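You operate a simulated robot arm through the tools that you are given. There is no shell and no other tool. Be economical: measure what you need, move in short steps, check, and stop when the job is done.

You are at the controls of a simulated robot arm. One attempt, no reset.

## Task
Put the cream case on the blue solar panel on the top of the rework bench.

It is judged by the outcome, as a careful person would: the job done as asked, and still so three seconds after it is handed in. It fails if anything else is knocked over, pushed out of place, dropped, spilled or broken.

## Robot
A 7-joint arm with a two-finger parallel gripper, fixed in place. Base frame: the origin is at the foot of the arm, x ahead of it, y to its left, z up; the work surface is at about z = 0. Lengths are in m, angles in degrees, forces in N, time in s.
With the tool pointing down near the work surface it reaches from about 0.22 to 0.58 m from the base axis. Its first joint turns from -66.0 to 66.0 degrees. Payload 2.5 kg.
The tool frame sits at the grasp point between the pads (the TCP): z along the fingers, y along the line on which they close. The tips reach 0.023 m beyond it. The gripper opens to 0.094 m. The fingers are 0.038 m wide and 0.01 m thick; the gripper's body (0.054 by 0.096 m) begins 0.039 m behind the TCP.
Orientation is that of the tool frame in the base frame, as a unit quaternion [x, y, z, w]. With the fingers straight down and closing along the base's y, the tool's x points along the base's -x, its y along +y and its z along -z.

## Interface
- The arm moves only by the tool arm_command. Its argument "increments" is a list of rows, each a list of 2 entries, a list of its own where there are three numbers: the shift along the base's x, y, z in cm, then the turn about the base's z in degrees. In form: [[[x, y, z], twist], ...]. A call has 1 to 10 rows; each row shifts and turns the commanded pose from where the row before left it. "jaw" is the finger opening in cm, from 0 to 9.4, set as the call begins (left out, the last holds). Rows are played at 5 a second. More than 0.05 m and 8.6 degrees between two rows, or a gripper value outside its range, and nothing of the call is played. Where a pose cannot be reached the arm comes as near as it can. A force on the tool above 40 N (or 10 N above the force at the start of the call, whichever is more), or a blocked arm, ends the call early, and 0.2 s more pass. The fingers move at their own pace (about 0.108 m/s each) and stop on an object; they squeeze with about 42 N. The grip force told is the motor's: it shows also when the fingers shut on nothing. Time passes only in rows, and 0.2 s behind the last, so rows that do not move let the fingers close. It gives the time, the measured TCP pose, the force on the tool (base axes), the opening and the grip force at its end, in the units of the frame above (readings bear some noise).
- Cameras (640 x 400 px; columns grow to the right, rows downward): "scene" is fixed at [0.1079, -0.4037, 0.5422]; the picture's right is [0.89, -0.45, 0.00], its down [-0.27, -0.53, -0.81] and it looks along [0.36, 0.72, -0.59] (base axes); focal length 308 px, centre (320, 200). "wrist" rides on the gripper at [-0.039, 0, -0.044] in the tool frame; the picture's right is [0.00, -1.00, 0.00], its down [0.97, 0.00, -0.24] and it looks along [0.24, 0.00, 0.97] (tool axes); focal length 218 px, centre (320, 200). There is no depth. A picture from a camera that has moved, and an enlarged one, comes with that camera's place and axes in the base frame and with its lens.
- grab_frame(camera): a new picture of that camera. No time passes.
- inspect(camera, box): a new picture of the part [left, top, right, bottom] of that camera's present view, enlarged. No time passes.
- hand_in(): hands the job in; it is judged then, once.

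Go step by step. Nothing tells you positions but the pictures and the camera data: compare them with the known pose of the tool, close in by small moves and look again before you grip or let go. The budget is 90 turns and 36 pictures, counting those below and the enlarged ones. Unless the task says otherwise, let go and move clear before handing in, and close with one line.

The tools are called as name(argument=value, ...) on one line, values as JSON. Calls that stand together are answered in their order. arm_command: Moves the arm, as the interface text tells. Its arguments: {"type":"object","properties":{"increments":{"type":"array","items":{"type":"array"}},"jaw":{"type":"number"}},"required":["increments"]} The other tools are called the same way: grab_frame (camera) takes a picture; inspect (camera, box) takes an enlarged picture of a part of a camera's view; hand_in () hands the job in.

At the start:

```text
t: 0.0
eef_pos: [0.1924, 0.2445, 0.2622]
orientation: [0.0, 1.0, 0.0, 0.0]
contact_force: [0.0, 0.1, 0.6]
width: 0.0939
grasp_force: 0.1
```

scene: 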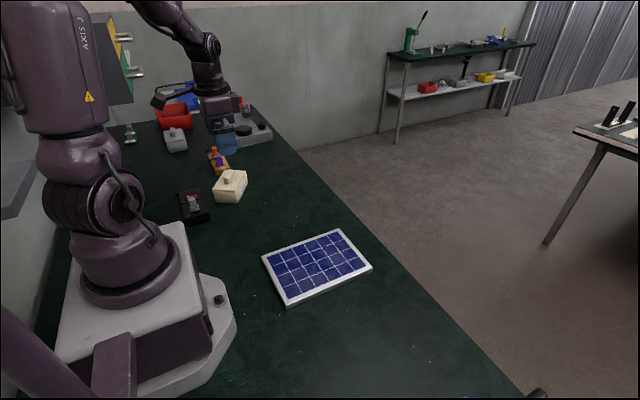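
wrist: 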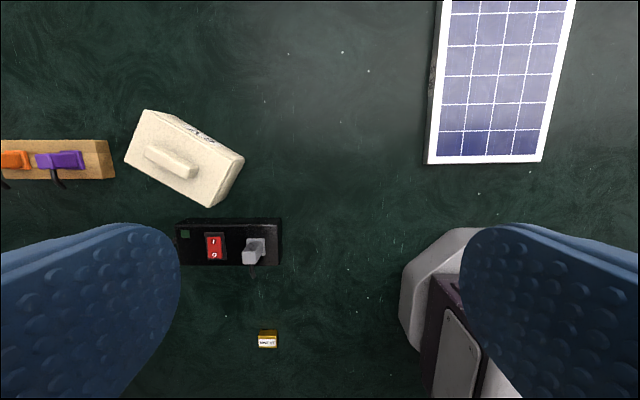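

The cream case appears to be near (0.22, 0.41) and the panel's centre near (0.315, 0.03), lying square to the base axes. I'll enlarge both before moving.

inspect(camera="scene", box=[150, 130, 310, 230])

inspect(camera="wrist", box=[80, 80, 304, 220])

inspect(camera="scene", box=[240, 215, 400, 315])

```text
4.00 times, centred on (230, 180) of scene
camera zoom: at [0.1079, -0.4037, 0.5422], right [0.89, -0.45, 0.0], down [-0.27, -0.53, -0.81], along [0.36, 0.72, -0.59], focal length 1233 px, centre (680, 280)
```

zoom: 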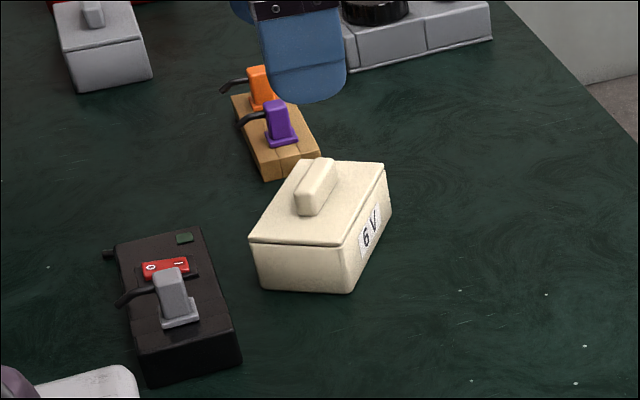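

```text
2.86 times, centred on (192, 150) of wrist
camera zoom: at [0.2333, 0.244, 0.3061], right [0.0, -1.0, 0.0], down [-0.97, 0.0, 0.24], along [-0.24, 0.0, -0.97], focal length 624 px, centre (686, 343)
```

zoom: 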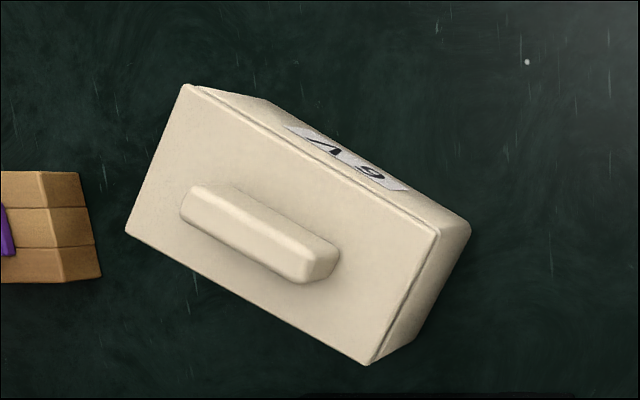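

```text
4.00 times, centred on (320, 265) of scene
camera zoom: at [0.1079, -0.4037, 0.5422], right [0.89, -0.45, 0.0], down [-0.27, -0.53, -0.81], along [0.36, 0.72, -0.59], focal length 1233 px, centre (320, -60)
```

zoom: 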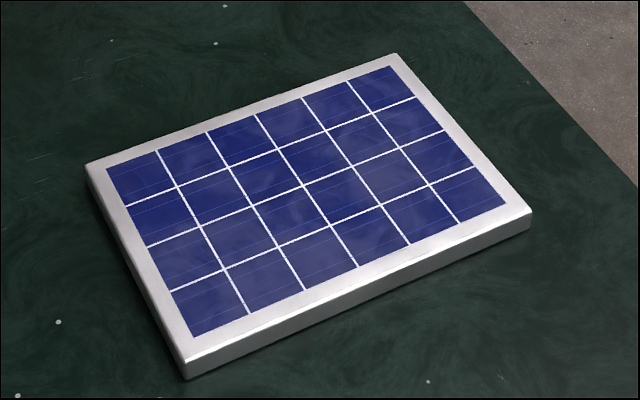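

The case measures about 11.3 × 6.8 × 4 cm, is centred near (0.215, 0.415), and its long axis lies at about 58°. I'll move above it, turn the jaws to close across the short side, then check.

arm_command(increments=[[[0.3, 2.4, 0], 8.2], [[0.3, 2.4, 0], 8.2], [[0.3, 2.4, 0], 8.2], [[0.3, 2.4, 0], 8.2], [[0.3, 2.4, 0], 8.2], [[0.4, 2.5, 0], 8.2], [[0.4, 2.5, 0], 8.3], [[0, 0, -4], 0], [[0, 0, -4], 0], [[0, 0, 0], 0]], jaw=9.4)

grab_frame(camera="wrist")

grab_frame(camera="scene")

```text
t: 2.2
eef_pos: [0.2152, 0.4117, 0.1822]
orientation: [-0.481, 0.877, 0.001, 0.0]
contact_force: [-0.2, -0.2, 0.3]
width: 0.094
grasp_force: 0.1
```

```text
30 pictures are left
camera wrist: at [0.2374, 0.4445, 0.2256], right [0.84, -0.54, 0.0], down [-0.52, -0.82, 0.24], along [-0.13, -0.2, -0.97], focal length 218 px, centre (320, 200)
```

wrist: 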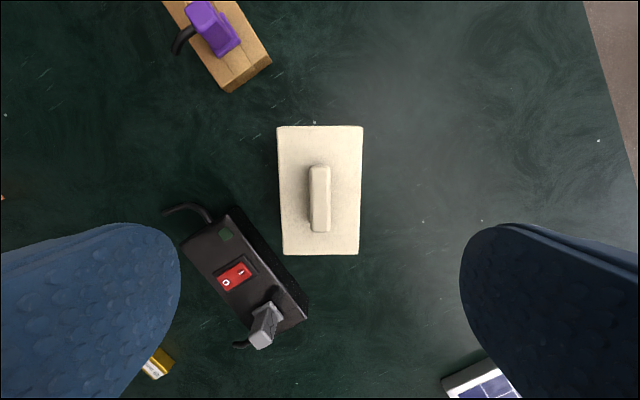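

```text
29 pictures are left
```

scene: 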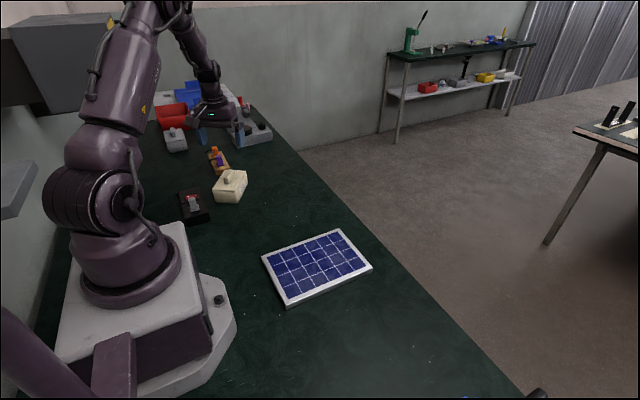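

The jaws are square and centred on the case, and the switch box is about 1.5 cm clear of the left finger. I'll go down most of the way and look again.

arm_command(increments=[[[0.15, 0.2, -2.5], 0], [[0, 0, -2.5], 0], [[0, 0, -2.5], 0], [[0, 0, -1.5], 0], [[0, 0, 0], 0]], jaw=9.2)

grab_frame(camera="wrist")

inspect(camera="scene", box=[150, 110, 310, 230])

```text
t: 3.4
eef_pos: [0.2172, 0.4156, 0.0907]
orientation: [-0.481, 0.877, -0.001, 0.001]
contact_force: [0.7, 0.3, 0.1]
width: 0.0921
grasp_force: 0.0
```

```text
28 pictures are left
camera wrist: at [0.24, 0.4487, 0.1349], right [0.84, -0.54, 0.0], down [-0.52, -0.82, 0.24], along [-0.13, -0.2, -0.97], focal length 218 px, centre (320, 200)
```

wrist: 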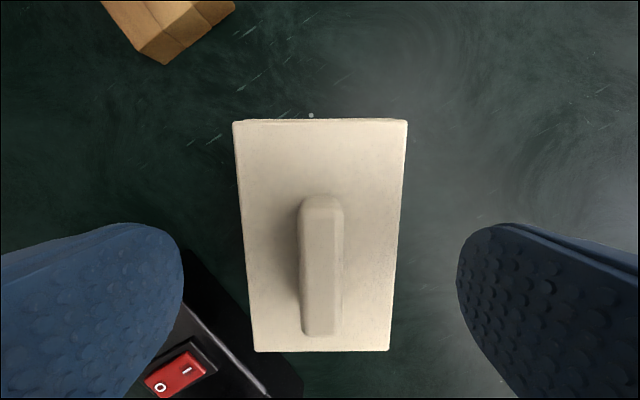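

```text
3.33 times, centred on (230, 170) of scene
camera zoom: at [0.1079, -0.4037, 0.5422], right [0.89, -0.45, 0.0], down [-0.27, -0.53, -0.81], along [0.36, 0.72, -0.59], focal length 1027 px, centre (620, 300)
```

zoom: 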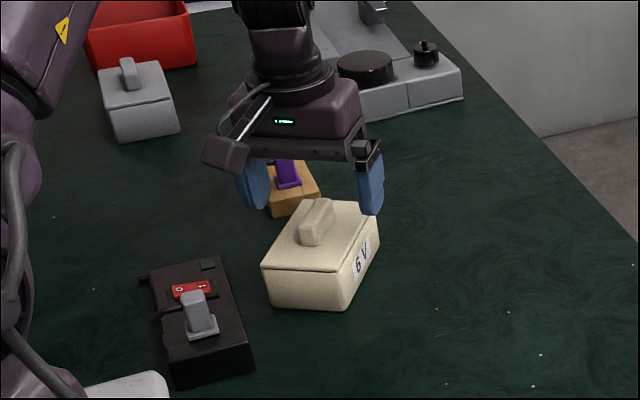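

The tool is centred on the case, and I place the switch box's edge at x≈0.135, over 2 cm from the finger. I'll go down to grip height.

arm_command(increments=[[[0.1, 0, -1.5], 0], [[0, 0, -1.5], 0], [[0, 0, -1.5], 0], [[0, 0, -1.0], 0], [[0, 0, 0], 0]], jaw=9.0)

inspect(camera="scene", box=[150, 110, 310, 230])

```text
t: 4.6
eef_pos: [0.2193, 0.4168, 0.0345]
orientation: [-0.481, 0.877, 0.0, 0.0]
contact_force: [-0.2, 0.2, -0.6]
width: 0.0899
grasp_force: 0.1
```

```text
3.33 times, centred on (230, 170) of scene
camera zoom: at [0.1079, -0.4037, 0.5422], right [0.89, -0.45, 0.0], down [-0.27, -0.53, -0.81], along [0.36, 0.72, -0.59], focal length 1027 px, centre (620, 300)
```

zoom: 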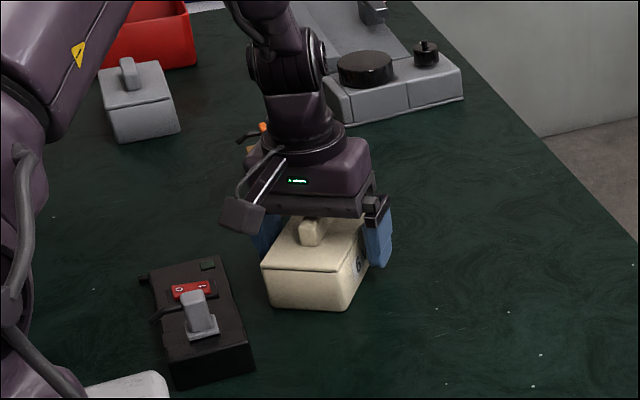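

The fingers straddle the case, but from here they look biased toward its far end. A wrist picture will settle that before I grip.

grab_frame(camera="wrist")

```text
25 pictures are left
camera wrist: at [0.2407, 0.4487, 0.0799], right [0.84, -0.54, 0.0], down [-0.52, -0.82, 0.24], along [-0.13, -0.2, -0.97], focal length 218 px, centre (320, 200)
```

wrist: 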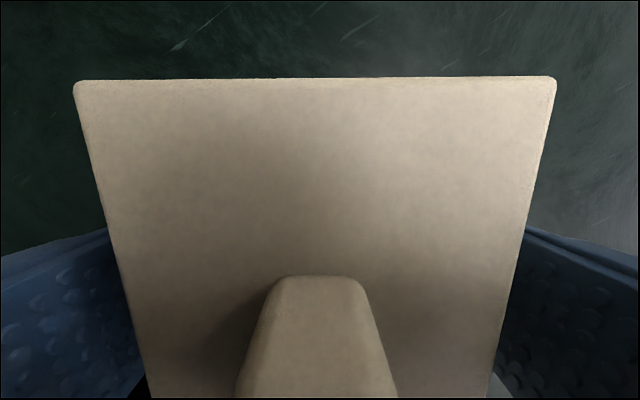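

The case's middle sits about 7 mm behind the tool along its length, and it is centred sideways. I'll shift back by that amount and close the jaws.

arm_command(increments=[[[-0.37, -0.58, 0], 0], [[0, 0, 0], 0]])

arm_command(increments=[[[0, 0, 0], 0], [[0, 0, 0], 0], [[0, 0, 0], 0]], jaw=5.5)

```text
t: 5.2
eef_pos: [0.2157, 0.4098, 0.0373]
orientation: [-0.481, 0.877, 0.0, 0.0]
contact_force: [-0.3, 0.2, 0.1]
width: 0.09
grasp_force: 0.1
```

```text
t: 6.0
eef_pos: [0.2154, 0.4104, 0.0349]
orientation: [-0.481, 0.877, -0.001, 0.0]
contact_force: [0.0, 0.5, 3.0]
width: 0.0692
grasp_force: 42.3
```

The fingers have stopped on the case at 6.9 cm with full grip force. I'll lift it straight up and check the hold.

arm_command(increments=[[[0, 0, 0.5], 0], [[0, 0, 1.5], 0], [[0, 0, 2], 0], [[0, 0, 2.5], 0], [[0, 0, 2.5], 0], [[0, 0, 2], 0], [[0, 0, 0], 0]])

grab_frame(camera="scene")

```text
t: 7.6
eef_pos: [0.2145, 0.4106, 0.1465]
orientation: [-0.481, 0.877, 0.0, 0.0]
contact_force: [1.3, -0.5, -0.6]
width: 0.0693
grasp_force: 41.8
```

```text
24 pictures are left
```

scene: 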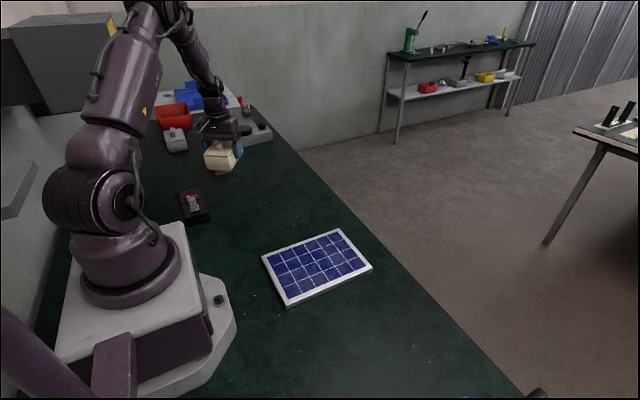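

The case is held and clear. I'll carry it over the panel while turning it square to the panel.

arm_command(increments=[[[1, -3.8, 0], -5.75], [[1, -3.8, 0], -5.75], [[1, -3.8, 0], -5.75], [[1, -3.8, 0], -5.75], [[1, -3.8, 0], -5.75], [[1, -3.8, 0], -5.75], [[1, -3.8, 0], -5.75], [[1, -3.8, 0], -5.75], [[1, -3.8, 0], -5.75], [[1, -3.8, 0], -5.75]])

arm_command(increments=[[[0, 0, -1], 0], [[0, 0, -1], 0], [[0, 0, -1], 0], [[0, 0, 0], 0]])

grab_frame(camera="scene")

grab_frame(camera="wrist")

```text
t: 9.8
eef_pos: [0.317, 0.03, 0.1484]
orientation: [0.001, 1.0, 0.001, 0.0]
contact_force: [0.2, 0.2, -1.4]
width: 0.0693
grasp_force: 41.7
```

```text
t: 10.8
eef_pos: [0.3162, 0.0294, 0.1169]
orientation: [0.0, 1.0, 0.0, 0.0]
contact_force: [-1.4, 0.4, -1.7]
width: 0.0693
grasp_force: 41.6
```

```text
23 pictures are left
```

scene: 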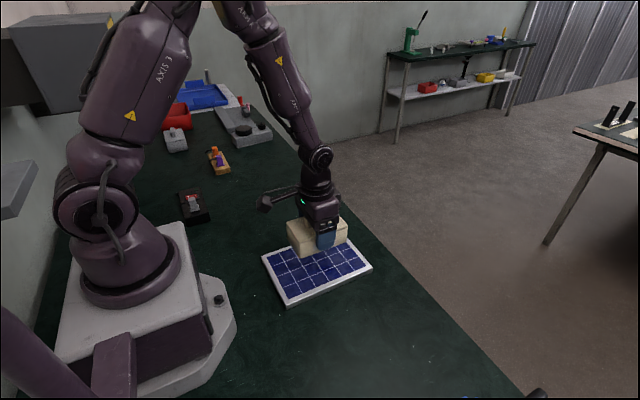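

```text
22 pictures are left
camera wrist: at [0.3568, 0.0305, 0.1612], right [0.0, -1.0, 0.0], down [-0.97, 0.0, 0.24], along [-0.24, 0.0, -0.97], focal length 218 px, centre (320, 200)
```

wrist: 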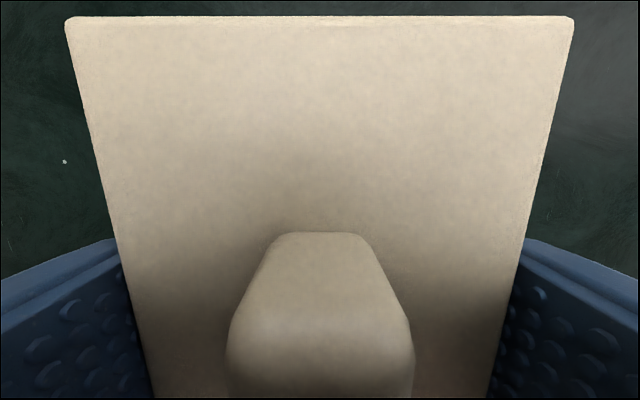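

The case is square above the panel's centre. I'll lower it most of the way, then look from the side.

arm_command(increments=[[[0, 0, -1.5], 0], [[0, 0, -1.5], 0], [[0, 0, -1.5], 0], [[0, 0, -1.0], 0], [[0, 0, 0], 0]])

inspect(camera="scene", box=[240, 215, 400, 315])

```text
t: 12.0
eef_pos: [0.3161, 0.0306, 0.0614]
orientation: [0.0, 1.0, -0.001, 0.001]
contact_force: [0.4, 0.4, -1.5]
width: 0.0694
grasp_force: 42.1
```

```text
4.00 times, centred on (320, 265) of scene
camera zoom: at [0.1079, -0.4037, 0.5422], right [0.89, -0.45, 0.0], down [-0.27, -0.53, -0.81], along [0.36, 0.72, -0.59], focal length 1233 px, centre (320, -60)
```

zoom: 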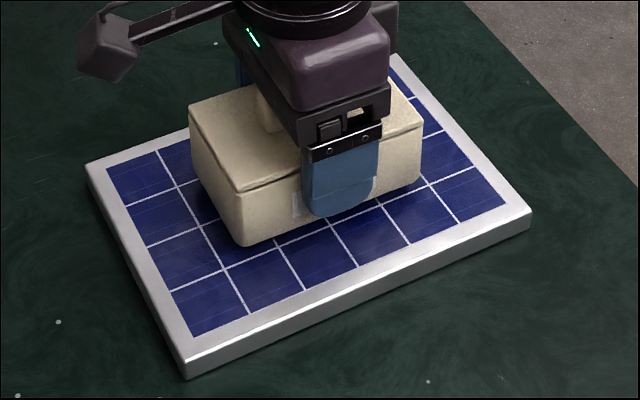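

The case is about 1 cm above the panel and centred. I'll lower it in 2 mm steps and watch the force.

arm_command(increments=[[[0, 0, -0.2], 0], [[0, 0, -0.2], 0], [[0, 0, -0.2], 0], [[0, 0, 0], 0]])

arm_command(increments=[[[0, 0, -0.2], 0], [[0, 0, 0], 0]])

```text
t: 13.0
eef_pos: [0.3157, 0.0319, 0.055]
orientation: [0.0, 1.0, 0.0, 0.0]
contact_force: [-0.7, -0.1, -0.7]
width: 0.0691
grasp_force: 42.5
```

```text
t: 13.6
eef_pos: [0.3137, 0.031, 0.0537]
orientation: [-0.001, 1.0, -0.001, 0.0]
contact_force: [-0.2, 0.8, -0.6]
width: 0.0692
grasp_force: 42.2
```

There's no contact yet, so I'll carry on down in small steps.

arm_command(increments=[[[0, 0, -0.2], 0], [[0, 0, 0], 0]])

arm_command(increments=[[[0, 0, -0.1], 0], [[0, 0, 0], 0]])

inspect(camera="scene", box=[270, 230, 366, 290])

```text
t: 14.2
eef_pos: [0.3141, 0.029, 0.0528]
orientation: [0.0, 1.0, 0.0, 0.0]
contact_force: [-3.9, 2.1, 13.6]
width: 0.0693
grasp_force: 42.4
```

```text
t: 14.7
eef_pos: [0.3162, 0.0307, 0.052]
orientation: [0.0, 1.0, -0.001, 0.0]
contact_force: [-2.0, 0.2, 6.1]
width: 0.0694
grasp_force: 42.1
stopped in row 2: the force on the tool passed its limit (the readings are from after the stop); the commanded pose is now the measured one
```

```text
6.67 times, centred on (318, 260) of scene
camera zoom: at [0.1079, -0.4037, 0.5422], right [0.89, -0.45, 0.0], down [-0.27, -0.53, -0.81], along [0.36, 0.72, -0.59], focal length 2055 px, centre (333, -200)
```

zoom: 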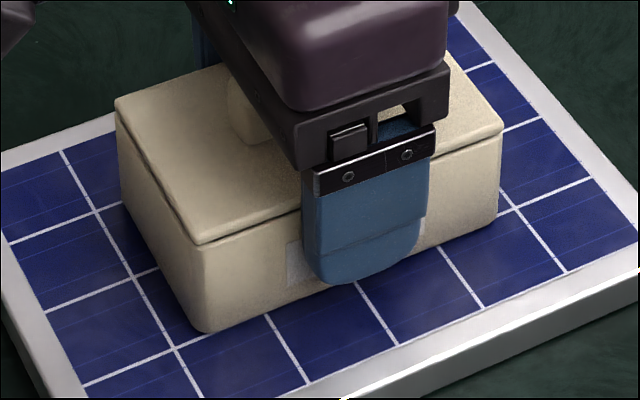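

The case is now sitting on the panel with a light downward load. I'll open the jaws and retreat straight up.

arm_command(increments=[[[0, 0, 0], 0], [[0, 0, 0], 0], [[0, 0, 0], 0]], jaw=9.2)

arm_command(increments=[[[0, 0, 1], 0], [[0, 0, 2], 0], [[0, 0, 3], 0], [[0, 0, 3], 0], [[0, 0, 4], 0], [[0, 0, 4], 0], [[0, 0, 0], 0]])

grab_frame(camera="scene")

inspect(camera="scene", box=[240, 215, 400, 315])

```text
t: 15.5
eef_pos: [0.3158, 0.0298, 0.0509]
orientation: [0.001, 1.0, 0.0, 0.0]
contact_force: [0.6, -0.1, 0.8]
width: 0.092
grasp_force: 0.1
```

```text
t: 17.1
eef_pos: [0.3163, 0.03, 0.2197]
orientation: [0.001, 1.0, 0.0, 0.0]
contact_force: [0.0, -0.1, -0.4]
width: 0.0922
grasp_force: 0.0
```

```text
19 pictures are left
```

scene: 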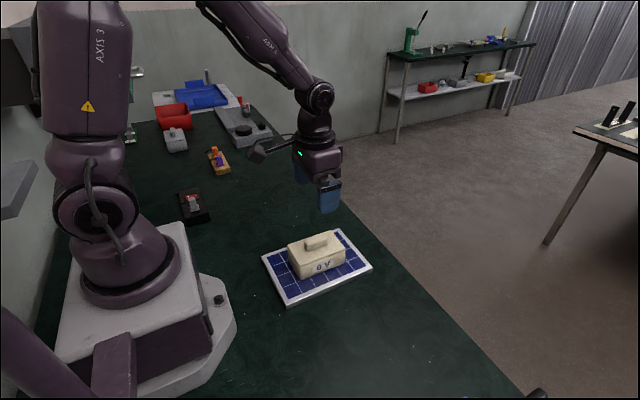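

```text
4.00 times, centred on (320, 265) of scene
camera zoom: at [0.1079, -0.4037, 0.5422], right [0.89, -0.45, 0.0], down [-0.27, -0.53, -0.81], along [0.36, 0.72, -0.59], focal length 1233 px, centre (320, -60)
```

zoom: 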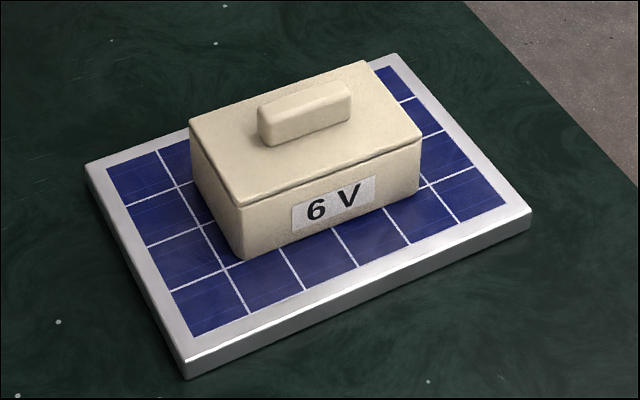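

The case rests flat in the middle of the panel. The panel and everything else are where they were, and the gripper is clear, so I'm handing in.

hand_in()

```text
The job is handed in.
```

The cream case is on the blue solar panel, centred and resting flat, and nothing else was moved.
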